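You operate a simulated robot arm through the tools that you are given. There is no shell and no other tool. Be economical: measure what you need, move in short steps, check, and stop when the job is done.

The job below is to be done with a simulated robot arm. You get a single attempt, and the scene is never put back.

TASK
Take the black pad and put it on top of the heavy brown box. Then take the black cloth and put it on the window end of the ledge. Then put the white binder on the large framed print. Then lift the bread bin flap open. Do these in the order given.

Only the result counts: the job must be done as asked and must still hold three seconds after the hand-in. Knocking over, shifting, dropping, spilling or breaking anything else fails it. Flat cloth is picked up by pressing the open fingertips on it (5 to 10 N) and closing them slowly along it; thin cloth reads only 2 to 8 mm in the jaws.

THE ROBOT
A 7-joint arm with a two-finger parallel gripper on a trunk, on a base that drives. Base frame: it is fixed to the floor where the robot stands at the start and does not move with it; the origin is under the middle of the robot, x ahead of it, y to its left, z up. Units: mm, rad, N and s.
With the tool pointing down near the work surface it reaches from about 440 to 900 mm from the robot's upright axis, wherever it stands. Its first joint turns from -0.297 to 2.199 rad. Places, roughly: black cloth (6x5x3 cm) [1100, 100, 1500]; black pad (9x6x2 cm) [1000, 0, 1500]; bread bin flap [500, -1700, 1100]; heavy brown box [-250, 1500, 500]; large framed print (33x25x3 cm) [-2900, 1400, 800]; white binder (19x5x23 cm) [-4300, 1900, 900]; window end of the ledge (22x82 cm) [-2200, -2160, 880]. Payload 1.57 kg.
The tool frame sits at the grasp point between the pads (the TCP): z along the fingers, y along the line on which they close. The tips reach 30 mm beyond it. Largest opening 80 mm; finger width 17, thickness 12; the body of the gripper, 40 by 82 mm, starts 80 mm behind the TCP.
Orientation is told as [roll, pitch, yaw] about the base's x, y, z axes, in that order, counted from this pose: with the fingers straight down and closing along the base's y, the tool's x points along the base's -x, its y along +y and its z along -z.

THE INTERFACE
- The arm moves only by the tool arm_command. Its argument "series" is a list of rows, each an object (a shift or turn left out is 0, a gripper value left out holds the last) with "travel": the shift along the base's x, y, z in units of 40 mm (1.0 is 40 mm), a list of three; "delta_rot": the turn, a rotation vector about the base's x, y, z in units of 4 degrees (1.0 is 4 degrees), a list of three. In form: [{"travel": [dx, dy, dz], "delta_rot": [ax, ay, az]}, ...]. A call has 1 to 12 rows; each row shifts and turns the commanded pose from where the row before left it. "gripper" is the gripper command, from -1 (fully open) to 1 (shut), values between in proportion, set as the call begins (left out, the last holds). A call with a number of a shift or a turn outside -1 to 1 is refused whole. Rows are played at 5 a second. More than 50 mm and 0.15 rad between two rows, or a gripper value outside its range, and nothing of the call is played. A pose out of reach is approached as far as the arm can. The call stops where the force on the tool passes 40 N (or 10 N more than at its start, if that is more) or the arm is blocked; 0.2 s more then pass. Each finger travels about 45 mm/s and halts on what it meets, pressing with about 39 N; the grip force reading is that of the motor and also rises with nothing between the fingers. The clock runs only during rows and for 0.2 s after the last one: add rows that do not move to give the fingers time. It gives the time, the measured TCP pose, the force on the tool (base axes), the opening and the grip force at its end, in the units of the frame above (readings bear some noise), with the torque about the TCP (base axes, N m) and any sound that the robot's microphone picked up.
- Cameras (640 x 400 px; columns grow to the right, rows downward): "scene" is now at [3, -203.9, 1064.2]; the picture's right is [0.30, -0.95, 0.00], its down [0.10, 0.03, -0.99] and it looks along [0.95, 0.30, 0.10] (base axes); focal length 287 px, centre (320, 200). "wrist" rides on the gripper at [72, -7, -122] in the tool frame; the picture's right is [0.09, 1.00, 0.00], its down [-0.84, 0.08, -0.54] and it looks along [-0.54, 0.05, 0.84] (tool axes); focal length 238 px, centre (320, 200). There is no depth. A picture from a camera that has moved, and an enlarged one, comes with that camera's place and axes in the base frame and with its lens.
- camera(camera): a new picture of that camera. The clock stands still meanwhile.
- move_column(by): slides the trunk up (or, below 0, down) by that many mm; the arm and the scene camera ride with it, the base frame stays. It gives what a move gives, with no picture.
- roll_base(legs): drives the robot by 1 to 6 legs, each [ahead, left, turn to the left] in mm, mm and rad, along the robot's own axes; the way and the turn of a leg run together, so that a leg with both is an arc; at most 1500 mm and 3.142 rad a leg. The arm and the cameras ride along, it lands a little off, and it stops where it bumps. It gives what a move gives.
- turn_head(pan, tilt): turns the head with the scene camera to pan (to the left, within 1.902 rad either way) and tilt (down, from -0.506 to 1.204), counted from straight ahead of the robot. It gives what a move gives.
- zoom(camera, box): a new picture of the part [left, top, right, bottom] of that camera's present view, enlarged. The clock stands still meanwhile.
- close_job(): hands the job in; it is judged then, once.

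Go step by step. Nothing tells you exact positions but the pictures and the camera data: compare them with the known pose of the tool, close in by small moves and look again before you grip or let go. The budget is 165 turns and 108 pictures, counting those below and the enlarged ones. Unless the task says otherwise, let go and move clear before handing in.

The tools are called as a command line: name --argument value ..., lists and objects as JSON in quotes. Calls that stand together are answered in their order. arm_command: Moves the arm, as the interface text tells. Its arguments: {"type":"object","properties":{"series":{"type":"array","items":{"type":"object","properties":{"travel":{"type":"array","items":{"type":"number"}},"delta_rot":{"type":"array","items":{"type":"number"}}}}},"gripper":{"type":"number"}},"required":["series"]} The other tools are called the same way: move_column (by) slides the trunk up or down; roll_base (legs) drives the base; turn_head (pan, tilt) turns the head that bears the scene camera; camera (camera) takes a picture; zoom (camera, box) takes an enlarged picture of a part of a camera's view; close_job () hands the job in.

At the start:

```text
time_s: 0.0
eef_pos: [580.0, 8.0, 999.8]
ee_rot: [0.001, -0.001, 0.003]
wrist_force: [0.4, -0.3, 1.8]
torque: [0.01, 0.01, 0.01]
opening: 80.1
grip_force: 0.0
trunk travel left (down, up): [-375.0, 415.0]
robot x, y, heading: [4.4, 0.4, -0.005]
head pan, tilt: [0.302, -0.103]
```

scene: 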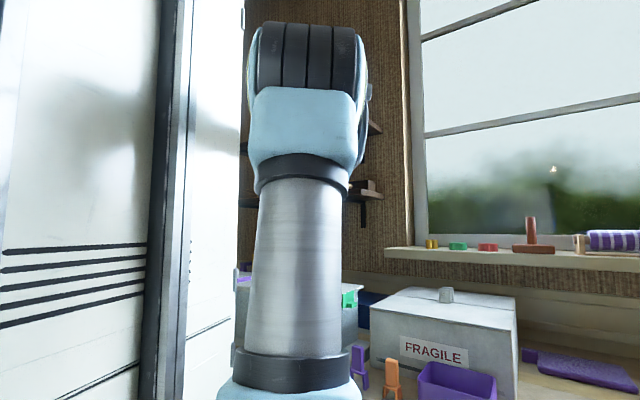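
wrist: 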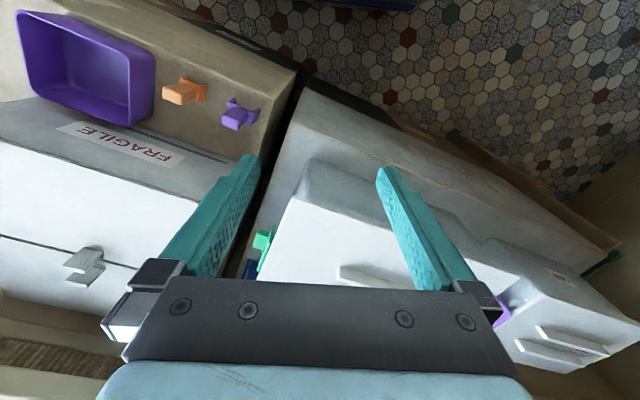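

I see the arm blocking the view ahead, with shelves behind it where the pad and cloth should be. I'll raise the trunk and look at the shelf.

move_column --by 400

turn_head --pan 0.3 --tilt 0.1

camera --camera "scene"

camera --camera "wrist"

```text
time_s: 3.8
eef_pos: [580.9, 8.9, 1400.3]
ee_rot: [0.002, 0.001, -0.001]
wrist_force: [0.3, 0.1, -0.5]
torque: [-0.01, 0.01, 0.0]
opening: 79.9
grip_force: 0.2
trunk travel left (down, up): [-775.0, 15.0]
robot x, y, heading: [0.6, -0.6, -0.003]
head pan, tilt: [0.302, -0.103]
```

```text
time_s: 4.6
eef_pos: [579.7, 8.3, 1399.6]
ee_rot: [0.002, 0.001, 0.0]
wrist_force: [0.1, -0.2, 0.4]
torque: [0.0, 0.0, 0.01]
opening: 80.1
grip_force: 0.1
trunk travel left (down, up): [-775.0, 15.0]
robot x, y, heading: [-1.3, 2.1, 0.001]
head pan, tilt: [0.3, 0.099]
```

```text
105 pictures are left
camera scene: at [8.0, -202.6, 1446.0], right [0.3, -0.96, 0.0], down [-0.09, -0.03, -1.0], along [0.95, 0.29, -0.1], focal length 287 px, centre (320, 200)
```

scene: 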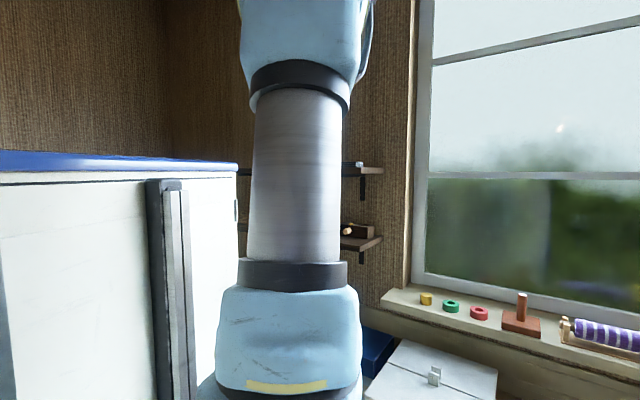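

```text
104 pictures are left
camera wrist: at [507.0, 2.1, 1522.9], right [-0.09, 1.0, 0.0], down [0.84, 0.08, 0.54], along [0.54, 0.05, -0.84], focal length 238 px, centre (320, 200)
```

wrist: 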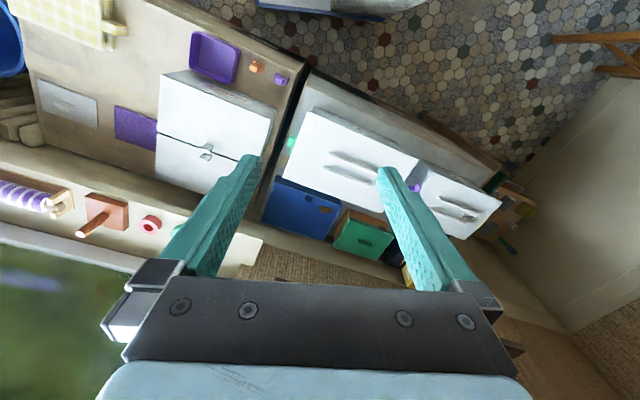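

The upper shelf is near z≈1460, hidden behind the arm. I'll survey the room first with the head.

turn_head --pan -1.0 --tilt 0.45

camera --camera "scene"

turn_head --pan 1.3 --tilt 0.5

camera --camera "scene"

turn_head --pan 1.9 --tilt 0.4

camera --camera "scene"

turn_head --pan -1.9 --tilt 0.4

camera --camera "scene"

```text
time_s: 6.0
eef_pos: [579.4, 9.1, 1399.2]
ee_rot: [0.004, 0.0, -0.001]
wrist_force: [-0.2, -0.2, 0.0]
torque: [0.03, 0.01, -0.02]
opening: 79.9
grip_force: 0.1
trunk travel left (down, up): [-775.0, 15.0]
robot x, y, heading: [-2.0, -1.6, 0.001]
head pan, tilt: [-1.0, 0.45]
```

```text
103 pictures are left
camera scene: at [-30.3, -307.1, 1413.4], right [-0.84, -0.54, 0.0], down [-0.24, 0.37, -0.9], along [0.49, -0.76, -0.44], focal length 287 px, centre (320, 200)
```

scene: 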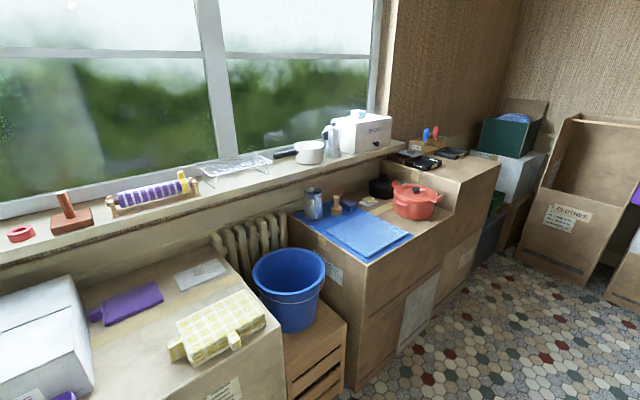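

```text
time_s: 8.2
eef_pos: [579.8, 8.8, 1399.8]
ee_rot: [0.0, 0.001, 0.0]
wrist_force: [-0.6, -1.1, 0.3]
torque: [-0.01, 0.0, -0.01]
opening: 80.3
grip_force: 0.2
trunk travel left (down, up): [-775.0, 15.0]
robot x, y, heading: [2.2, -2.6, -0.003]
head pan, tilt: [1.3, 0.499]
```

```text
102 pictures are left
camera scene: at [-55.6, -142.1, 1408.9], right [0.96, -0.27, 0.0], down [-0.13, -0.46, -0.88], along [0.24, 0.85, -0.48], focal length 287 px, centre (320, 200)
```

scene: 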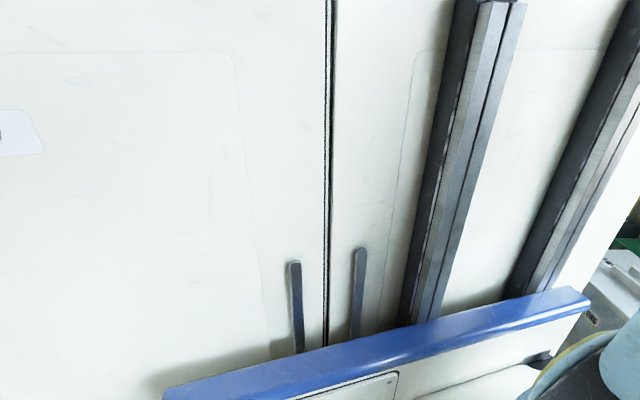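

```text
time_s: 9.2
eef_pos: [580.7, 8.3, 1400.3]
ee_rot: [0.002, 0.001, -0.001]
wrist_force: [0.1, 0.4, 0.2]
torque: [0.02, 0.05, -0.01]
opening: 80.1
grip_force: 0.1
trunk travel left (down, up): [-775.0, 15.0]
robot x, y, heading: [-2.0, -2.0, 0.005]
head pan, tilt: [1.901, 0.4]
```

```text
101 pictures are left
camera scene: at [-109.8, -142.1, 1418.0], right [0.95, 0.32, 0.0], down [0.13, -0.37, -0.92], along [-0.3, 0.87, -0.39], focal length 287 px, centre (320, 200)
```

scene: 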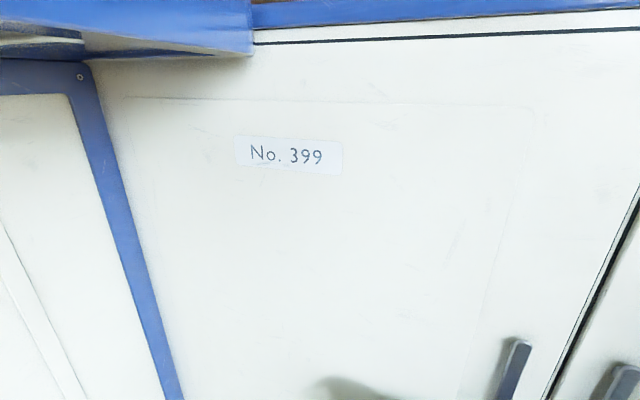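

```text
time_s: 12.3
eef_pos: [579.0, 9.1, 1401.2]
ee_rot: [0.001, -0.001, 0.001]
wrist_force: [-0.5, 0.4, 0.2]
torque: [0.0, 0.01, 0.0]
opening: 79.9
grip_force: 0.1
trunk travel left (down, up): [-775.0, 15.0]
robot x, y, heading: [-1.4, 0.6, 0.003]
head pan, tilt: [-1.901, 0.4]
```

```text
100 pictures are left
camera scene: at [-109.9, -317.4, 1418.0], right [-0.95, 0.32, 0.0], down [0.13, 0.37, -0.92], along [-0.3, -0.87, -0.39], focal length 287 px, centre (320, 200)
```

scene: 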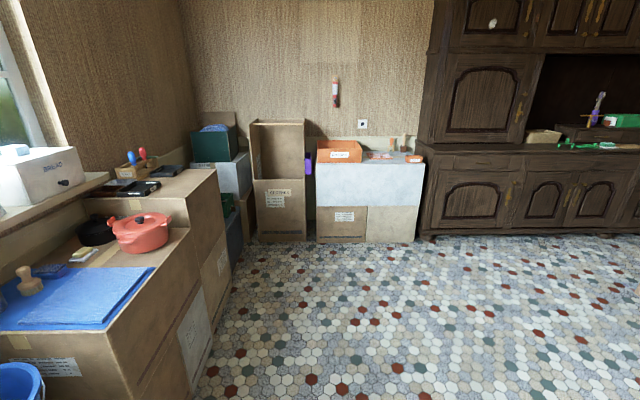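

Bread bin (white, by the window) is at the right; a tall white/blue unit stands close at the left. I look at it level to understand clearance.

turn_head --pan 0.9 --tilt 0.0

camera --camera "scene"

turn_head --pan 1.9 --tilt -0.2

camera --camera "scene"

turn_head --pan 0.9 --tilt 0.9

camera --camera "scene"

```text
time_s: 14.8
eef_pos: [581.1, 7.3, 1399.4]
ee_rot: [0.002, 0.0, -0.001]
wrist_force: [0.3, -0.2, 0.1]
torque: [-0.01, -0.02, 0.0]
opening: 80.0
grip_force: 0.0
trunk travel left (down, up): [-775.0, 15.0]
robot x, y, heading: [-0.2, 2.0, 0.0]
head pan, tilt: [0.901, 0.0]
```

```text
99 pictures are left
camera scene: at [-24.0, -159.3, 1455.0], right [0.78, -0.62, 0.0], down [0.0, 0.0, -1.0], along [0.62, 0.78, 0.0], focal length 287 px, centre (320, 200)
```

scene: 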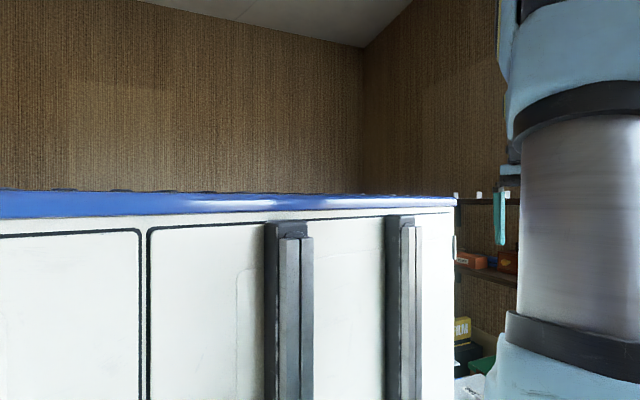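

```text
time_s: 16.0
eef_pos: [579.8, 9.5, 1399.3]
ee_rot: [0.001, 0.001, -0.001]
wrist_force: [0.6, 0.5, -0.3]
torque: [0.01, 0.0, 0.04]
opening: 80.0
grip_force: 0.0
trunk travel left (down, up): [-775.0, 15.0]
robot x, y, heading: [-0.9, 3.6, -0.001]
head pan, tilt: [1.901, -0.201]
```

```text
98 pictures are left
camera scene: at [-106.8, -151.0, 1472.5], right [0.95, 0.32, 0.0], down [-0.06, 0.19, -0.98], along [-0.32, 0.93, 0.2], focal length 287 px, centre (320, 200)
```

scene: 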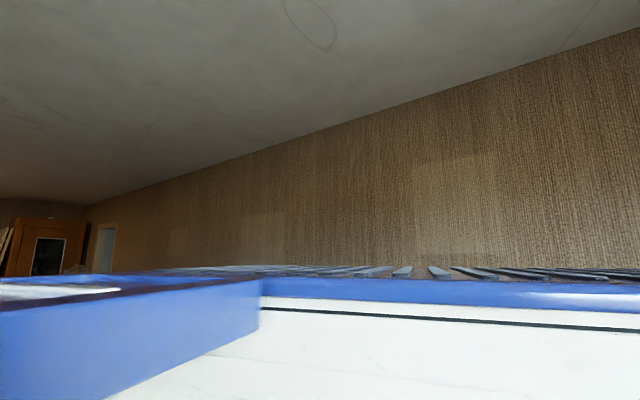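

```text
time_s: 17.4
eef_pos: [579.7, 8.3, 1399.9]
ee_rot: [0.001, 0.0, 0.0]
wrist_force: [0.3, 0.6, 0.6]
torque: [-0.03, 0.0, 0.02]
opening: 80.1
grip_force: 0.0
trunk travel left (down, up): [-775.0, 15.0]
robot x, y, heading: [-4.0, 3.0, 0.0]
head pan, tilt: [0.901, 0.901]
```

```text
97 pictures are left
camera scene: at [-33.1, -170.5, 1375.1], right [0.78, -0.62, 0.0], down [-0.49, -0.61, -0.62], along [0.39, 0.49, -0.78], focal length 287 px, centre (320, 200)
```

scene: 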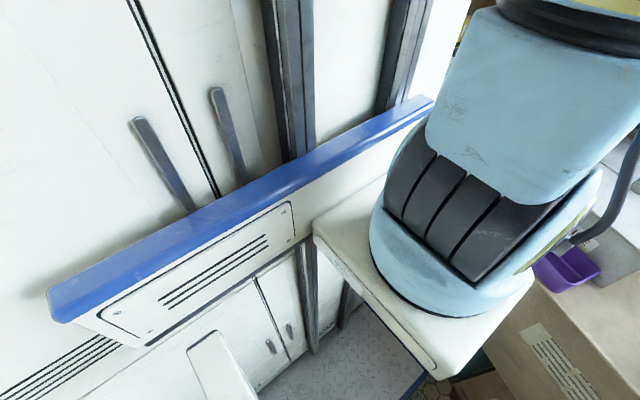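

The white/blue structure appears to be the robot's own tower with rails. I raise the arm and pitch the hand forward to view the shelf with the wrist camera.

arm_command --series '[{"travel": [0, 0, 1], "delta_rot": [0, -1, 0]}, {"travel": [0, 0, 1], "delta_rot": [0, -1, 0]}, {"travel": [0, 0, 1], "delta_rot": [0, -1, 0]}, {"travel": [0, 0, 1], "delta_rot": [0, -1, 0]}, {"travel": [0, 0, 1], "delta_rot": [0, -1, 0]}, {"delta_rot": [0, -1, 0]}]'

camera --camera "wrist"

turn_head --pan 0.1 --tilt 0.0

camera --camera "scene"

```text
time_s: 18.8
eef_pos: [578.2, 7.9, 1600.6]
ee_rot: [0.0, -0.418, -0.002]
wrist_force: [0.3, 0.7, 0.0]
torque: [-0.01, -0.01, 0.03]
opening: 80.0
grip_force: 0.0
trunk travel left (down, up): [-775.0, 15.0]
robot x, y, heading: [-1.8, 1.0, 0.001]
head pan, tilt: [0.901, 0.901]
```

```text
96 pictures are left
camera wrist: at [462.4, 1.6, 1683.3], right [-0.09, 1.0, -0.04], down [0.54, 0.08, 0.84], along [0.83, 0.05, -0.55], focal length 238 px, centre (320, 200)
```

wrist: 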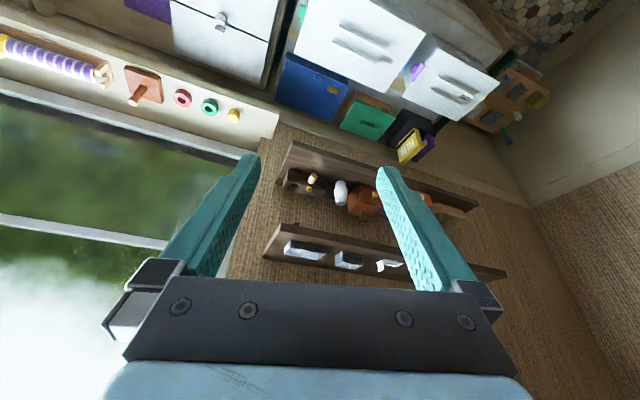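

```text
time_s: 20.0
eef_pos: [578.7, 8.1, 1601.2]
ee_rot: [-0.001, -0.42, -0.001]
wrist_force: [0.6, 0.6, 0.5]
torque: [0.0, 0.0, -0.02]
opening: 80.1
grip_force: 0.2
trunk travel left (down, up): [-775.0, 15.0]
robot x, y, heading: [3.4, 3.0, -0.007]
head pan, tilt: [0.099, 0.0]
```

```text
95 pictures are left
camera scene: at [9.6, -220.8, 1455.0], right [0.1, -0.99, 0.0], down [0.0, 0.0, -1.0], along [0.99, 0.1, 0.0], focal length 287 px, centre (320, 200)
```

scene: 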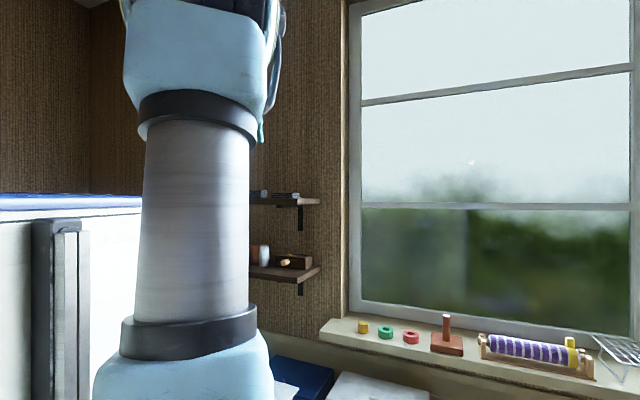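

The upper shelf carries several small items; I zoom in on it.

zoom --camera "wrist" --box '[240, 130, 520, 300]'

zoom --camera "scene" --box '[240, 150, 360, 225]'

```text
2.29 times, centred on (380, 215) of wrist
camera zoom: at [462.1, 1.5, 1683.4], right [-0.08, 1.0, -0.04], down [0.54, 0.08, 0.84], along [0.83, 0.05, -0.55], focal length 545 px, centre (183, 166)
```

zoom: 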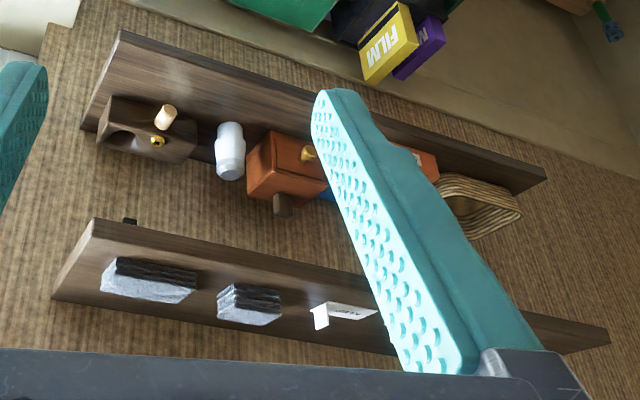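

```text
5.33 times, centred on (300, 188) of scene
camera zoom: at [9.6, -220.8, 1455.0], right [0.1, -0.99, 0.0], down [0.0, 0.0, -1.0], along [0.99, 0.1, 0.0], focal length 1531 px, centre (427, 267)
```

zoom: 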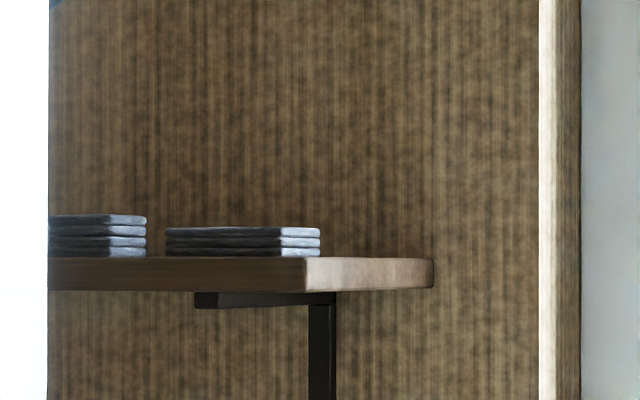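

Pad ≈ (1011, 5, 1472), cloth ≈ (1050, 116), both folded blocks on the upper shelf, which runs about 0.25 rad off my y axis. I check how far I can drive ahead before bumping.

turn_head --pan 0.0 --tilt 1.2

camera --camera "scene"

turn_head --pan -0.7 --tilt 1.2

camera --camera "scene"

```text
time_s: 21.4
eef_pos: [578.2, 7.0, 1600.4]
ee_rot: [0.001, -0.418, -0.001]
wrist_force: [0.0, 0.3, 0.0]
torque: [-0.02, 0.01, 0.03]
opening: 80.2
grip_force: 0.0
trunk travel left (down, up): [-775.0, 15.0]
robot x, y, heading: [-2.4, 0.3, 0.003]
head pan, tilt: [0.0, 1.201]
```

```text
92 pictures are left
camera scene: at [-24.0, -229.8, 1355.3], right [0.0, -1.0, 0.0], down [-0.93, 0.0, -0.36], along [0.36, 0.0, -0.93], focal length 287 px, centre (320, 200)
```

scene: 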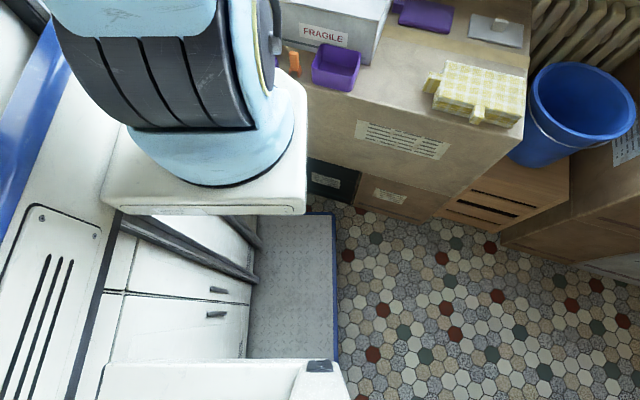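

```text
time_s: 22.4
eef_pos: [578.3, 8.6, 1599.6]
ee_rot: [0.0, -0.418, 0.0]
wrist_force: [0.0, -1.8, -0.5]
torque: [0.01, 0.0, 0.0]
opening: 80.1
grip_force: 0.1
trunk travel left (down, up): [-775.0, 15.0]
robot x, y, heading: [-1.5, 1.0, -0.003]
head pan, tilt: [-0.7, 1.201]
```

```text
91 pictures are left
camera scene: at [-37.2, -265.8, 1355.2], right [-0.64, -0.77, 0.0], down [-0.71, 0.6, -0.36], along [0.28, -0.23, -0.93], focal length 287 px, centre (320, 200)
```

scene: 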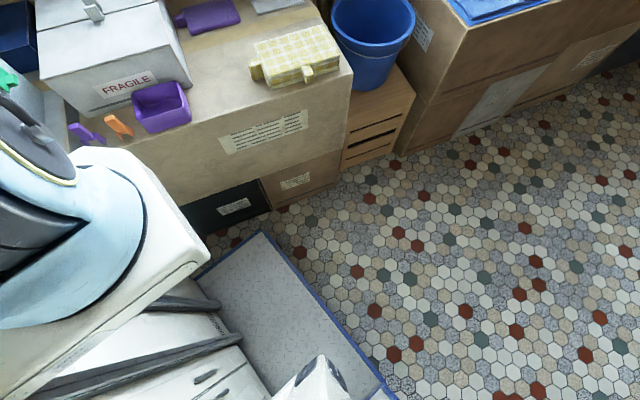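

The deck has about 110 mm to the boxes. I straighten the hand, yaw it so the fingers close across the pad's 6 cm side, and see how far the arm reaches from here.

arm_command --series '[{"travel": [1, 0, 0], "delta_rot": [0, 1, 0]}, {"travel": [1, 0, 0], "delta_rot": [0, 1, 0]}, {"travel": [1, 0, 0], "delta_rot": [0, 1, 0]}, {"travel": [1, 0, 0], "delta_rot": [0, 1, 0]}, {"travel": [1, 0, 0], "delta_rot": [0, 1, 0]}, {"travel": [0, 0, 0], "delta_rot": [0, 1, 0]}, {"travel": [1, 0, 0], "delta_rot": [0, 0, 1]}, {"travel": [1, 0, 0], "delta_rot": [0, 0, 1]}, {"travel": [1, 0, 0], "delta_rot": [0, 0, 1]}, {"travel": [0.5, 0, 0], "delta_rot": [0, 0, 1]}, {"delta_rot": [0, 0, 1]}, {"delta_rot": [0, 0, 1]}]'

```text
time_s: 25.0
eef_pos: [713.5, -22.7, 1538.9]
ee_rot: [0.001, -0.206, 0.315]
wrist_force: [-0.7, 0.3, 0.1]
torque: [-0.01, -0.01, 0.01]
opening: 80.0
grip_force: 0.0
out of reach, approached as far as the arm can: row 2, 3, 4, 5, 6, 7, 8, 9, 10
trunk travel left (down, up): [-775.0, 15.0]
robot x, y, heading: [-1.0, -1.9, 0.004]
head pan, tilt: [-0.7, 1.201]
```

The arm is too short at this height from here. The arm appears mounted toward the robot's right side, so I test whether it swings to the right.

arm_command --series '[{"travel": [-1, -0.5, -0.5]}, {"travel": [-1, -0.5, 0]}, {"travel": [-1, -1, 0]}, {"travel": [-1, -1, 0]}, {"travel": [-1, -1, 0]}, {"travel": [-1, -1, 0]}, {"travel": [-1, -1, 0]}, {"travel": [-1, -1, 0]}, {"travel": [-1, -1, 0]}, {"travel": [-1, -1, 0]}]'

```text
refused: row 3 steps farther than a row can; nothing moved
```

The step length must stay within 50 mm; I retry with smaller steps.

arm_command --series '[{"travel": [-1, -0.5, 0]}, {"travel": [-1, -0.5, 0]}, {"travel": [-0.8, -0.8, 0]}, {"travel": [-0.8, -0.8, 0]}, {"travel": [-0.8, -0.8, 0]}, {"travel": [-0.8, -0.8, 0]}, {"travel": [-0.8, -0.8, 0]}, {"travel": [-0.8, -0.8, 0]}, {"travel": [-0.8, -0.8, 0]}, {"travel": [-0.8, -0.8, 0]}]'

turn_head --pan -0.3 --tilt 0.4

camera --camera "scene"

```text
time_s: 27.2
eef_pos: [376.0, -319.1, 1535.5]
ee_rot: [0.0, -0.201, 0.316]
wrist_force: [0.2, -0.6, 0.7]
torque: [-0.01, 0.02, 0.0]
opening: 80.1
grip_force: 0.1
trunk travel left (down, up): [-775.0, 15.0]
robot x, y, heading: [-2.1, 2.1, 0.0]
head pan, tilt: [-0.7, 1.201]
```

```text
time_s: 28.4
eef_pos: [376.3, -318.8, 1534.8]
ee_rot: [0.002, -0.203, 0.313]
wrist_force: [0.1, 0.3, 0.4]
torque: [-0.01, 0.0, -0.01]
opening: 79.9
grip_force: 0.2
trunk travel left (down, up): [-775.0, 15.0]
robot x, y, heading: [2.1, 1.4, -0.0]
head pan, tilt: [-0.3, 0.4]
```

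```text
90 pictures are left
camera scene: at [8.5, -257.2, 1418.0], right [-0.3, -0.96, 0.0], down [-0.37, 0.12, -0.92], along [0.88, -0.27, -0.39], focal length 287 px, centre (320, 200)
```

scene: 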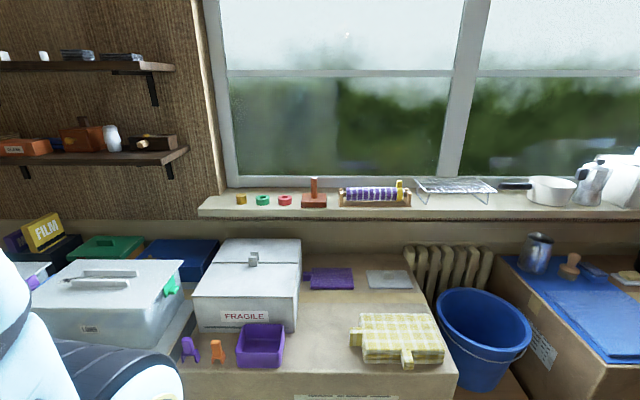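

The arm swings freely to the right, so the robot should work with its right side toward the counter. I back off a little, then turn left 1.32 rad.

roll_base --legs '[[-150, 0, 0], [0, 0, 1.32]]'

turn_head --pan -1.57 --tilt 0.3

camera --camera "scene"

turn_head --pan -0.2 --tilt 0.6

camera --camera "scene"

```text
time_s: 33.0
eef_pos: [243.3, 294.0, 1534.8]
ee_rot: [0.002, -0.203, 1.658]
wrist_force: [0.3, -0.4, -0.8]
torque: [-0.02, -0.04, 0.03]
opening: 79.9
grip_force: 0.0
trunk travel left (down, up): [-775.0, 15.0]
robot x, y, heading: [-155.6, -1.5, 1.345]
head pan, tilt: [-0.3, 0.4]
```

```text
time_s: 34.5
eef_pos: [243.6, 293.6, 1536.6]
ee_rot: [0.001, -0.202, 1.659]
wrist_force: [-0.3, 0.4, -0.1]
torque: [0.0, 0.02, 0.02]
opening: 79.8
grip_force: 0.2
trunk travel left (down, up): [-775.0, 15.0]
robot x, y, heading: [-153.5, 0.9, 1.344]
head pan, tilt: [-1.571, 0.3]
```

```text
89 pictures are left
camera scene: at [145.3, -150.3, 1427.3], right [-0.22, -0.97, 0.0], down [-0.29, 0.07, -0.96], along [0.93, -0.21, -0.3], focal length 287 px, centre (320, 200)
```

scene: 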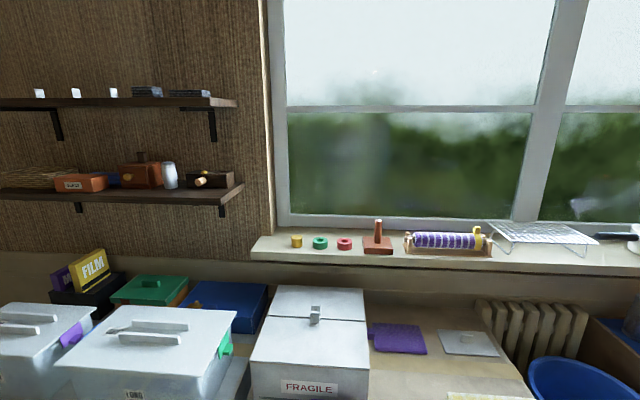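

```text
time_s: 36.0
eef_pos: [243.0, 293.8, 1535.8]
ee_rot: [0.001, -0.203, 1.657]
wrist_force: [0.2, 0.2, -0.7]
torque: [0.0, -0.01, -0.03]
opening: 80.2
grip_force: 0.1
trunk travel left (down, up): [-775.0, 15.0]
robot x, y, heading: [-153.4, -0.5, 1.349]
head pan, tilt: [-0.201, 0.6]
```

```text
88 pictures are left
camera scene: at [91.0, -49.0, 1399.8], right [0.91, -0.41, 0.0], down [-0.23, -0.51, -0.83], along [0.34, 0.75, -0.56], focal length 287 px, centre (320, 200)
```

scene: 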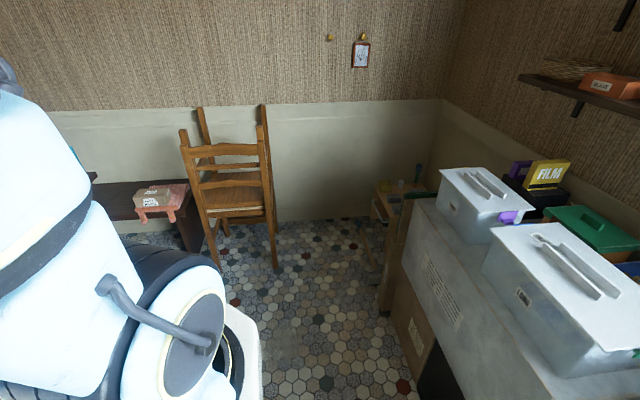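

Now I drive sideways toward the shelf, leaving a margin, then look down to measure the remaining gap.

roll_base --legs '[[235, 0, 0], [0, -270, 0]]'

turn_head --pan -1.57 --tilt 1.2

camera --camera "scene"

```text
time_s: 39.3
eef_pos: [565.2, 463.3, 1535.4]
ee_rot: [0.002, -0.202, 1.657]
wrist_force: [0.2, -0.2, -0.2]
torque: [-0.03, 0.0, 0.01]
opening: 80.0
grip_force: 0.1
trunk travel left (down, up): [-775.0, 15.0]
robot x, y, heading: [170.2, 165.8, 1.341]
head pan, tilt: [-0.201, 0.6]
```

```text
time_s: 40.8
eef_pos: [566.5, 462.4, 1536.9]
ee_rot: [0.003, -0.202, 1.657]
wrist_force: [0.4, 0.7, 0.3]
torque: [-0.01, -0.01, 0.01]
opening: 80.0
grip_force: 0.1
trunk travel left (down, up): [-775.0, 15.0]
robot x, y, heading: [172.1, 168.5, 1.339]
head pan, tilt: [-1.571, 1.201]
```

```text
87 pictures are left
camera scene: at [430.4, 26.6, 1355.2], right [-0.23, -0.97, 0.0], down [-0.91, 0.21, -0.36], along [0.35, -0.08, -0.93], focal length 287 px, centre (320, 200)
```

scene: 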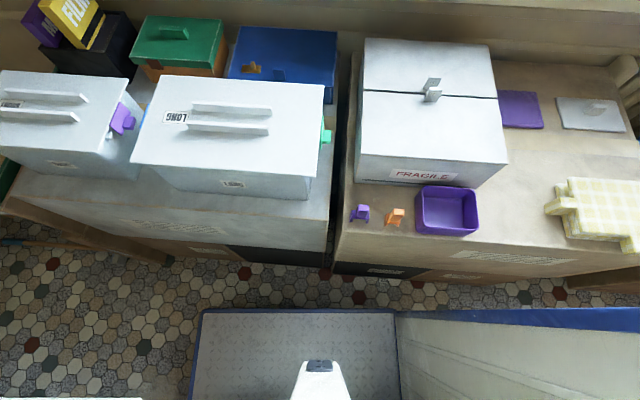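

The deck edge is about 150 mm from the boxes. I move 120 mm closer.

roll_base --legs '[[0, -120, 0]]'

turn_head --pan -1.6 --tilt 0.0

camera --camera "scene"

camera --camera "wrist"

```text
time_s: 42.0
eef_pos: [682.4, 435.1, 1536.2]
ee_rot: [0.003, -0.201, 1.655]
wrist_force: [-0.7, 0.7, 0.4]
torque: [-0.01, -0.06, 0.01]
opening: 80.2
grip_force: 0.0
trunk travel left (down, up): [-775.0, 15.0]
robot x, y, heading: [287.0, 144.5, 1.339]
head pan, tilt: [-1.571, 1.201]
```

```text
time_s: 43.5
eef_pos: [682.3, 435.3, 1535.3]
ee_rot: [0.001, -0.203, 1.655]
wrist_force: [-0.1, 0.5, -0.2]
torque: [-0.01, 0.01, 0.01]
opening: 80.1
grip_force: 0.0
trunk travel left (down, up): [-775.0, 15.0]
robot x, y, heading: [287.6, 143.6, 1.343]
head pan, tilt: [-1.6, 0.0]
```

```text
86 pictures are left
camera scene: at [579.3, -11.1, 1455.0], right [-0.26, -0.97, 0.0], down [0.0, 0.0, -1.0], along [0.97, -0.26, 0.0], focal length 287 px, centre (320, 200)
```

scene: 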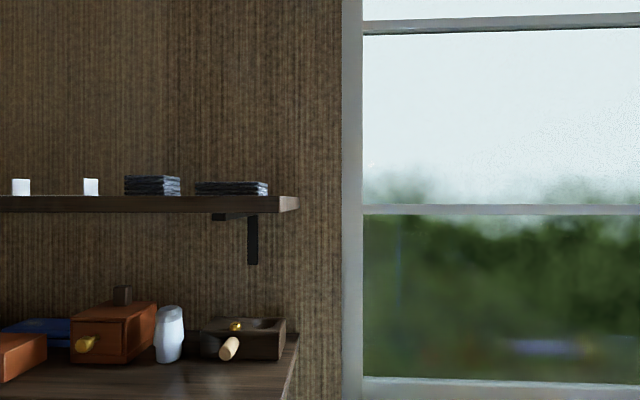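

```text
85 pictures are left
camera wrist: at [696.7, 341.4, 1642.0], right [-0.98, -0.17, -0.02], down [-0.14, 0.7, 0.7], along [-0.11, 0.69, -0.71], focal length 238 px, centre (320, 200)
```

wrist: 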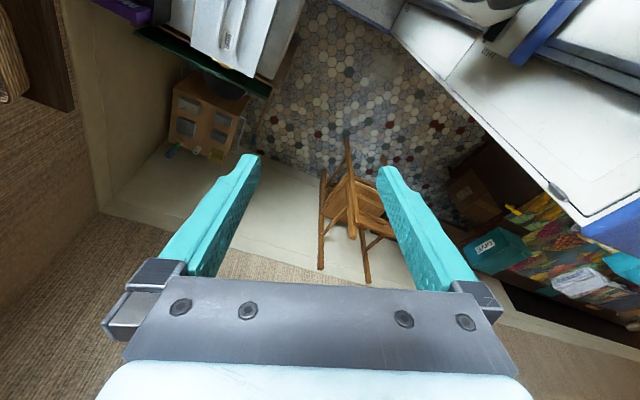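

Robot is well placed; pad estimate confirmed at (1011, 5), cloth at (1050, 118), shelf top z≈1462. I swing the hand toward the pad, straightening it and aligning the fingers.

arm_command --series '[{"travel": [0.69, -0.9, 0], "delta_rot": [-0.953, -0.08, 0]}, {"travel": [0.69, -0.9, 0], "delta_rot": [-0.953, -0.08, 0]}, {"travel": [0.69, -0.9, 0], "delta_rot": [-0.953, -0.08, 0]}, {"travel": [0.69, -0.9, 0], "delta_rot": [0, 0, -0.96]}, {"travel": [0.69, -0.9, 0], "delta_rot": [0, 0, -0.96]}, {"travel": [0.69, -0.9, 0], "delta_rot": [0, 0, -0.96]}, {"travel": [0.69, -0.9, 0], "delta_rot": [0, 0, -0.96]}, {"travel": [0.69, -0.9, 0], "delta_rot": [0, 0, -0.96]}, {"travel": [0.69, -0.9, 0]}, {"travel": [0.69, -0.9, 0]}]'

camera --camera "scene"

camera --camera "wrist"

```text
time_s: 45.6
eef_pos: [904.6, 140.6, 1530.3]
ee_rot: [-0.002, -0.002, 1.321]
wrist_force: [0.2, -0.3, 0.6]
torque: [-0.01, 0.01, 0.0]
opening: 80.1
grip_force: 0.1
out of reach, approached as far as the arm can: row 8, 9, 10
trunk travel left (down, up): [-775.0, 15.0]
robot x, y, heading: [286.6, 142.0, 1.341]
head pan, tilt: [-1.6, 0.0]
```

```text
84 pictures are left
camera scene: at [579.2, -11.0, 1455.1], right [-0.26, -0.97, 0.0], down [0.0, 0.0, -1.0], along [0.97, -0.26, 0.0], focal length 287 px, centre (320, 200)
```

scene: 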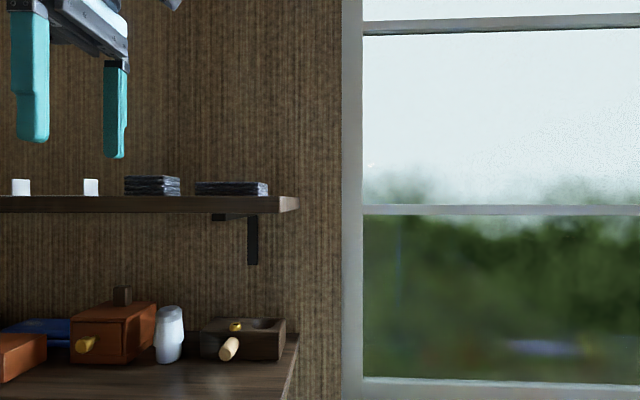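

```text
83 pictures are left
camera wrist: at [892.7, 69.8, 1654.1], right [-0.99, 0.16, 0.0], down [0.13, 0.83, 0.54], along [0.09, 0.54, -0.84], focal length 238 px, centre (320, 200)
```

wrist: 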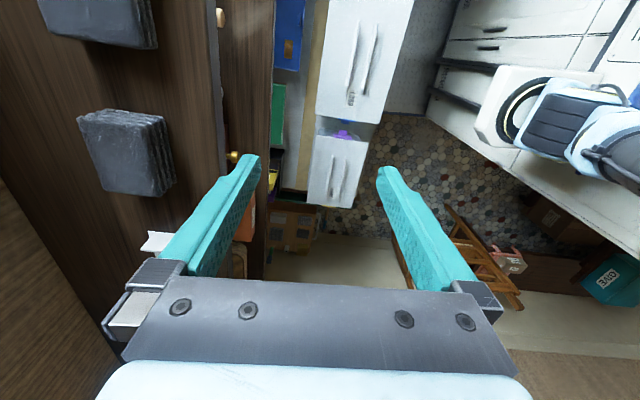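

The hand is short of the pad by reach. I probe whether going outward or lower helps.

arm_command --series '[{"travel": [0.97, -0.25, 0]}]'

arm_command --series '[{"travel": [-0.24, -0.97, 0]}]'

move_column --by 15

```text
time_s: 46.0
eef_pos: [924.6, 136.1, 1522.7]
ee_rot: [-0.002, -0.001, 1.321]
wrist_force: [-1.9, -0.5, 0.9]
torque: [-0.03, -0.15, 0.01]
opening: 80.1
grip_force: 0.0
out of reach, approached as far as the arm can: row 1
trunk travel left (down, up): [-775.0, 15.0]
robot x, y, heading: [289.1, 141.6, 1.344]
head pan, tilt: [-1.6, 0.0]
```

```text
time_s: 46.5
eef_pos: [917.9, 99.0, 1520.2]
ee_rot: [-0.003, -0.002, 1.322]
wrist_force: [1.0, 0.7, -0.6]
torque: [-0.01, 0.05, 0.0]
opening: 80.0
grip_force: 0.1
trunk travel left (down, up): [-775.0, 15.0]
robot x, y, heading: [286.6, 142.4, 1.337]
head pan, tilt: [-1.6, 0.0]
```

```text
time_s: 47.1
eef_pos: [916.2, 98.2, 1534.4]
ee_rot: [-0.003, -0.001, 1.323]
wrist_force: [-0.2, -0.4, 0.0]
torque: [-0.02, 0.02, 0.01]
opening: 79.9
grip_force: 0.1
trunk travel left (down, up): [-790.0, 0.0]
robot x, y, heading: [288.3, 140.7, 1.343]
head pan, tilt: [-1.6, 0.0]
```

Reach is limited at this height. I check the remaining gap between deck and boxes, to squeeze closer, and plan to pull the pad toward the shelf edge with the fingertips if still needed.

turn_head --pan -1.57 --tilt 1.2

camera --camera "scene"

```text
time_s: 48.5
eef_pos: [916.3, 98.8, 1534.1]
ee_rot: [-0.003, -0.002, 1.322]
wrist_force: [-0.3, -0.4, -0.6]
torque: [-0.02, -0.01, 0.01]
opening: 80.1
grip_force: 0.0
trunk travel left (down, up): [-790.0, 0.0]
robot x, y, heading: [289.8, 139.3, 1.343]
head pan, tilt: [-1.571, 1.201]
```

```text
82 pictures are left
camera scene: at [546.9, -0.8, 1370.2], right [-0.23, -0.97, 0.0], down [-0.91, 0.21, -0.36], along [0.35, -0.08, -0.93], focal length 287 px, centre (320, 200)
```

scene: 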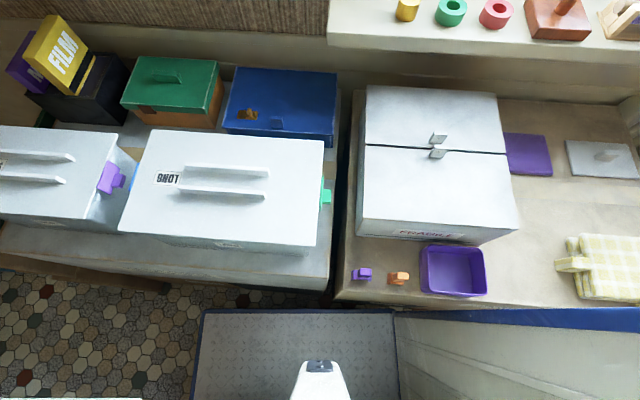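

Only ~25 mm of gap remains, so I'll hook the pad from behind with closed, forward-tilted fingertips and draw it toward the shelf edge. First I close the fingers, tilt the hand 48° and line up sideways.

arm_command --series '[{"travel": [0.127, -0.178, 0], "delta_rot": [-0.25, -0.965, 0]}, {"travel": [0.127, -0.178, 0], "delta_rot": [-0.25, -0.965, 0]}, {"travel": [0.127, -0.178, 0], "delta_rot": [-0.25, -0.965, 0]}, {"travel": [0.127, -0.178, 0], "delta_rot": [-0.25, -0.965, 0]}, {"travel": [0.127, -0.178, 0], "delta_rot": [-0.25, -0.965, 0]}, {"travel": [0.127, -0.178, 0], "delta_rot": [-0.25, -0.965, 0]}, {"travel": [0.127, -0.178, 0], "delta_rot": [-0.25, -0.965, 0]}, {"travel": [0.127, -0.178, 0], "delta_rot": [-0.25, -0.965, 0]}, {"travel": [0.127, -0.178, 0], "delta_rot": [-0.25, -0.965, 0]}, {"travel": [0.127, -0.178, 0], "delta_rot": [-0.25, -0.965, 0]}, {"travel": [0.127, -0.178, 0], "delta_rot": [-0.25, -0.965, 0]}, {"travel": [0.127, -0.178, 0], "delta_rot": [-0.25, -0.965, 0]}]' --gripper 1

turn_head --pan -1.57 --tilt -0.1

camera --camera "scene"

camera --camera "wrist"

```text
time_s: 51.1
eef_pos: [977.2, 14.0, 1534.2]
ee_rot: [-0.838, 0.002, 1.322]
wrist_force: [-0.3, 0.2, 0.0]
torque: [0.0, -0.01, 0.01]
opening: 0.1
grip_force: 21.0
trunk travel left (down, up): [-790.0, 0.0]
robot x, y, heading: [285.4, 143.0, 1.341]
head pan, tilt: [-1.571, 1.201]
```

```text
time_s: 52.5
eef_pos: [977.0, 14.5, 1534.3]
ee_rot: [-0.835, 0.003, 1.321]
wrist_force: [-0.2, -0.5, 0.4]
torque: [-0.01, -0.02, 0.01]
opening: 0.2
grip_force: 20.9
trunk travel left (down, up): [-790.0, 0.0]
robot x, y, heading: [284.1, 142.2, 1.341]
head pan, tilt: [-1.571, -0.099]
```

```text
81 pictures are left
camera scene: at [577.2, -7.9, 1478.8], right [-0.23, -0.97, 0.0], down [0.1, -0.02, -1.0], along [0.97, -0.23, 0.1], focal length 287 px, centre (320, 200)
```

scene: 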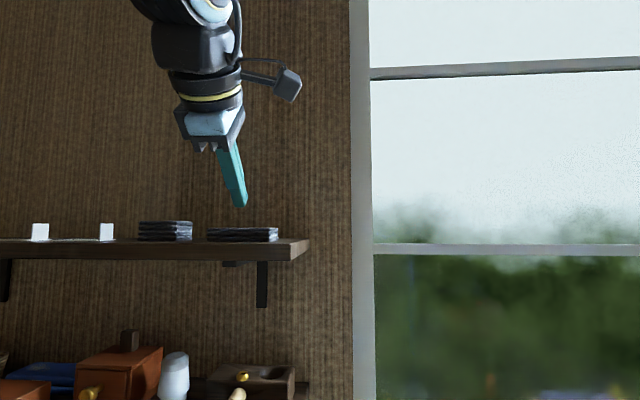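

```text
80 pictures are left
camera wrist: at [874.9, -34.2, 1622.3], right [-0.67, 0.07, -0.74], down [-0.23, 0.92, 0.3], along [0.7, 0.38, -0.6], focal length 238 px, centre (320, 200)
```

wrist: 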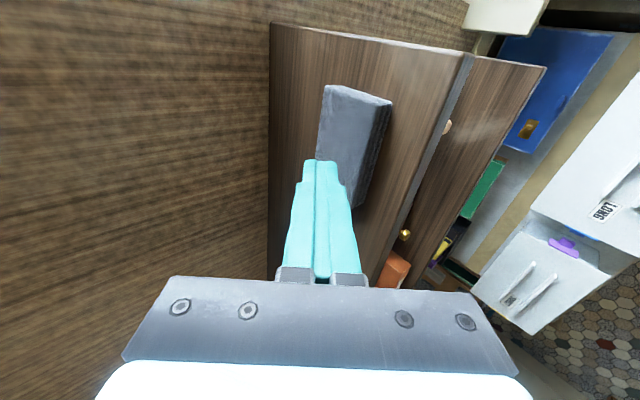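

Pad top spans n≈939–1001 mm from the robot side toward the wall, and the fingertips are above it. I move the tips past the back edge and lower them gently behind it.

arm_command --series '[{"travel": [0.9, -0.23, 0]}, {"travel": [0.9, -0.23, 0]}, {"travel": [0, 0, -0.3]}, {"travel": [0, 0, -0.3]}, {"travel": [0, 0, -0.2]}]'

camera --camera "wrist"

zoom --camera "scene" --box '[130, 150, 330, 275]'

```text
time_s: 53.8
eef_pos: [1049.3, -5.7, 1503.5]
ee_rot: [-0.837, 0.001, 1.321]
wrist_force: [0.7, -0.8, 0.0]
torque: [-0.02, 0.01, 0.03]
opening: 0.0
grip_force: 21.3
trunk travel left (down, up): [-790.0, 0.0]
robot x, y, heading: [287.0, 143.2, 1.34]
head pan, tilt: [-1.571, -0.099]
```

```text
79 pictures are left
camera wrist: at [947.5, -53.1, 1590.9], right [-0.67, 0.07, -0.74], down [-0.23, 0.92, 0.3], along [0.7, 0.38, -0.6], focal length 238 px, centre (320, 200)
```

wrist: 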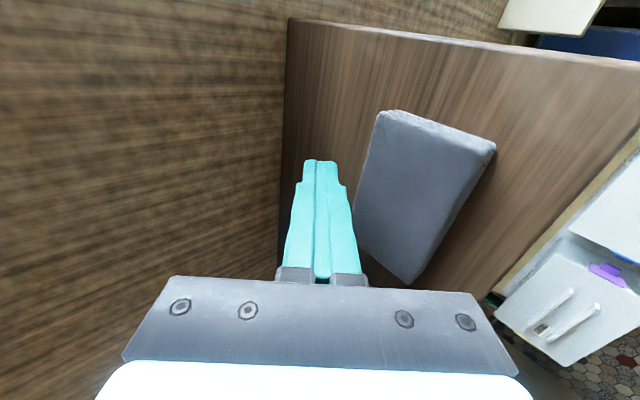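

```text
3.20 times, centred on (230, 212) of scene
camera zoom: at [577.1, -7.9, 1478.9], right [-0.23, -0.97, 0.0], down [0.1, -0.02, -1.0], along [0.97, -0.23, 0.1], focal length 919 px, centre (608, 160)
```

zoom: 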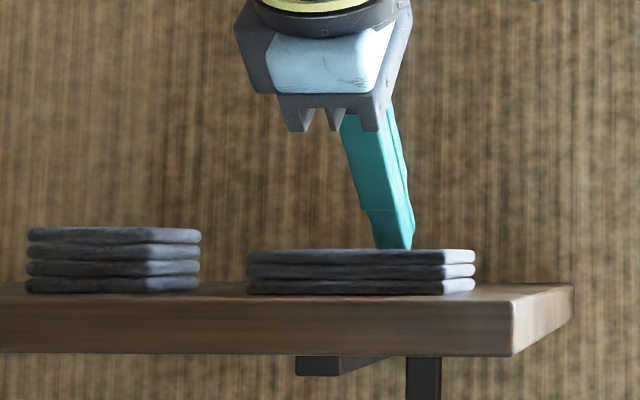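

Tips are behind the pad, roughly centred. I lower slightly and draw toward the robot by about 56 mm, then check.

arm_command --series '[{"travel": [0, 0, -0.1]}, {"travel": [-0.4, 0.1, 0]}, {"travel": [-0.33, 0.085, 0]}, {"travel": [-0.33, 0.085, 0]}, {"travel": [-0.33, 0.085, 0]}]'

camera --camera "wrist"

zoom --camera "scene" --box '[130, 150, 330, 275]'

```text
time_s: 55.0
eef_pos: [993.8, 10.5, 1498.2]
ee_rot: [-0.837, 0.002, 1.321]
wrist_force: [-0.5, -1.0, 4.2]
torque: [0.06, -0.04, 0.02]
opening: 0.3
grip_force: 21.2
trunk travel left (down, up): [-790.0, 0.0]
robot x, y, heading: [284.3, 142.5, 1.347]
head pan, tilt: [-1.571, -0.099]
```

```text
77 pictures are left
camera wrist: at [891.6, -38.5, 1586.1], right [-0.67, 0.07, -0.74], down [-0.23, 0.92, 0.3], along [0.71, 0.38, -0.6], focal length 238 px, centre (320, 200)
```

wrist: 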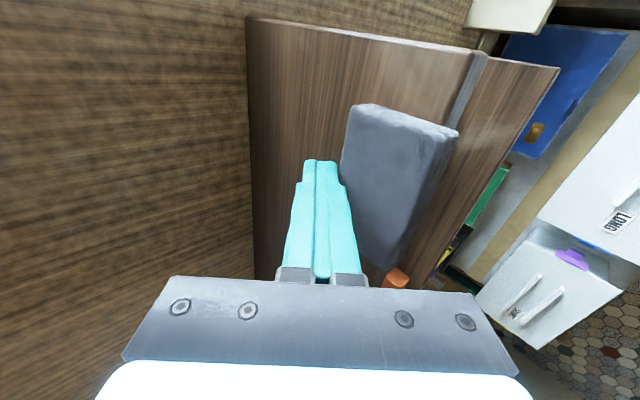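

```text
3.20 times, centred on (230, 212) of scene
camera zoom: at [577.1, -7.9, 1478.9], right [-0.23, -0.97, 0.0], down [0.1, -0.02, -1.0], along [0.97, -0.23, 0.1], focal length 919 px, centre (608, 160)
```

zoom: 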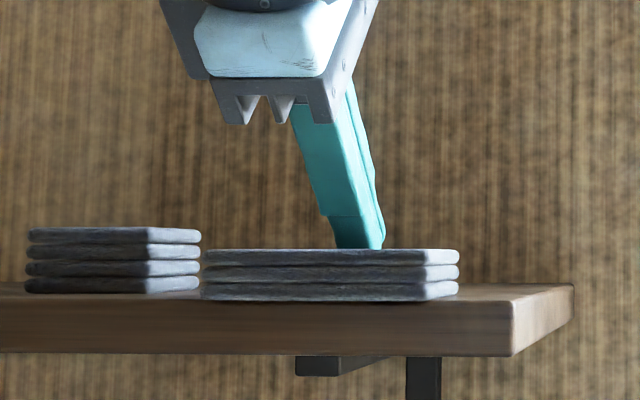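

The pad slid straight to the shelf edge. I draw it about 20 mm further for a small overhang.

arm_command --series '[{"travel": [-0.25, 0.065, 0]}, {"travel": [-0.25, 0.065, 0]}]'

camera --camera "wrist"

zoom --camera "scene" --box '[130, 150, 330, 275]'

```text
time_s: 55.5
eef_pos: [973.3, 13.7, 1498.3]
ee_rot: [-0.837, 0.002, 1.323]
wrist_force: [-0.3, -0.1, 3.1]
torque: [-0.01, 0.0, -0.01]
opening: 0.0
grip_force: 21.1
trunk travel left (down, up): [-790.0, 0.0]
robot x, y, heading: [283.8, 139.6, 1.344]
head pan, tilt: [-1.571, -0.099]
```

```text
75 pictures are left
camera wrist: at [871.2, -33.4, 1585.8], right [-0.67, 0.08, -0.74], down [-0.23, 0.92, 0.31], along [0.7, 0.38, -0.6], focal length 238 px, centre (320, 200)
```

wrist: 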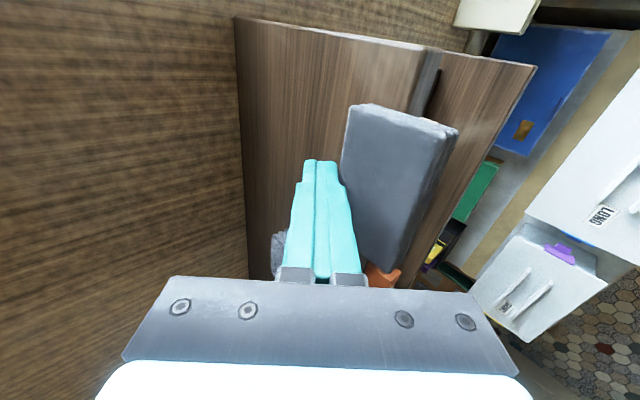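

```text
3.20 times, centred on (230, 212) of scene
camera zoom: at [577.1, -7.9, 1478.8], right [-0.23, -0.97, 0.0], down [0.1, -0.02, -1.0], along [0.97, -0.23, 0.1], focal length 919 px, centre (608, 160)
```

zoom: 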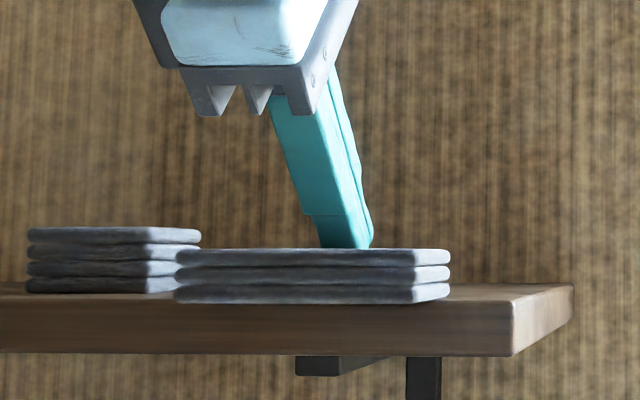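

The pad overhangs now; before releasing it I examine how much of it is still on the shelf.

zoom --camera "wrist" --box '[330, 70, 490, 170]'

zoom --camera "scene" --box '[180, 200, 320, 280]'

```text
4.00 times, centred on (410, 120) of wrist
camera zoom: at [871.2, -33.4, 1585.8], right [-0.67, 0.08, -0.74], down [-0.23, 0.92, 0.31], along [0.7, 0.38, -0.6], focal length 953 px, centre (-40, 520)
```

zoom: 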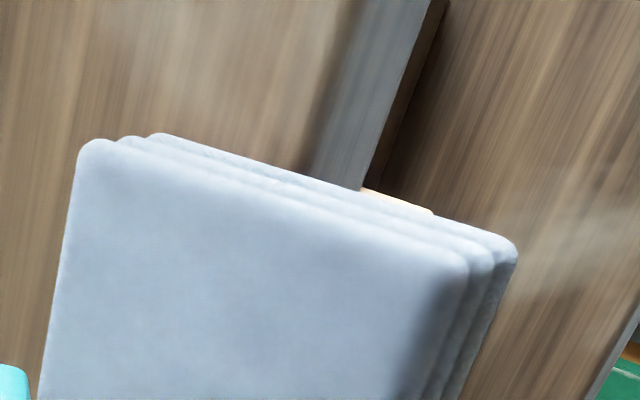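

```text
4.57 times, centred on (250, 240) of scene
camera zoom: at [577.1, -7.9, 1478.8], right [-0.23, -0.97, 0.0], down [0.1, -0.02, -1.0], along [0.97, -0.23, 0.1], focal length 1313 px, centre (640, 17)
```

zoom: 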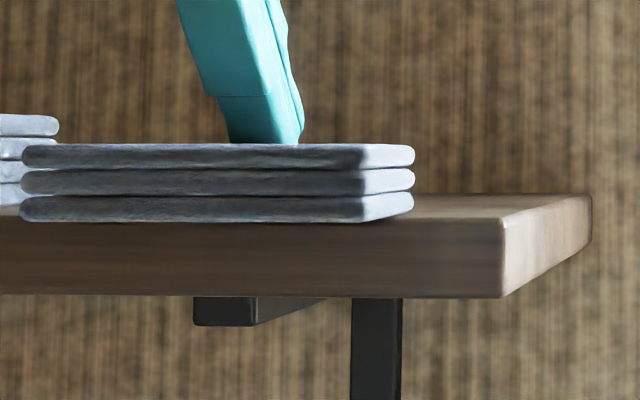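

Only about a third of the pad is on the shelf — the fingertip is holding it down. I'll keep contact, rotate the fingers flat onto its top, then push it back a bit by friction.

arm_command --series '[{"travel": [-0.022, 0.006, -0.008], "delta_rot": [-0.25, -0.965, 0]}, {"travel": [-0.022, 0.006, -0.008], "delta_rot": [-0.25, -0.965, 0]}, {"travel": [-0.022, 0.006, -0.008], "delta_rot": [-0.25, -0.965, 0]}, {"travel": [-0.022, 0.006, -0.008], "delta_rot": [-0.25, -0.965, 0]}]'

zoom --camera "scene" --box '[180, 180, 320, 280]'

```text
time_s: 56.5
eef_pos: [970.6, 14.3, 1497.2]
ee_rot: [-1.114, 0.004, 1.319]
wrist_force: [0.4, -1.0, -0.2]
torque: [-0.02, -0.03, -0.01]
opening: 0.2
grip_force: 21.2
trunk travel left (down, up): [-790.0, 0.0]
robot x, y, heading: [287.7, 141.4, 1.345]
head pan, tilt: [-1.571, -0.099]
```

```text
4.00 times, centred on (250, 230) of scene
camera zoom: at [577.2, -7.9, 1478.8], right [-0.23, -0.97, 0.0], down [0.1, -0.02, -1.0], along [0.97, -0.23, 0.1], focal length 1149 px, centre (600, 80)
```

zoom: 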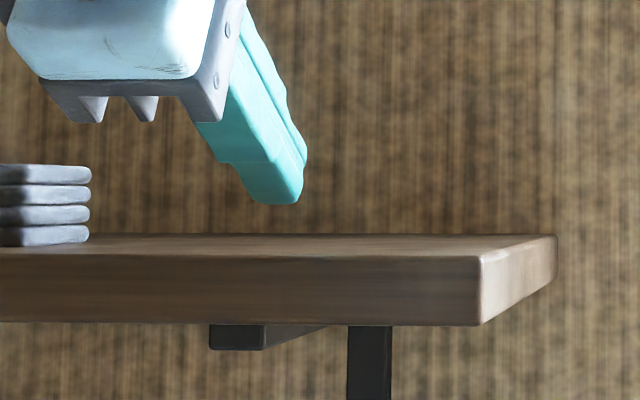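

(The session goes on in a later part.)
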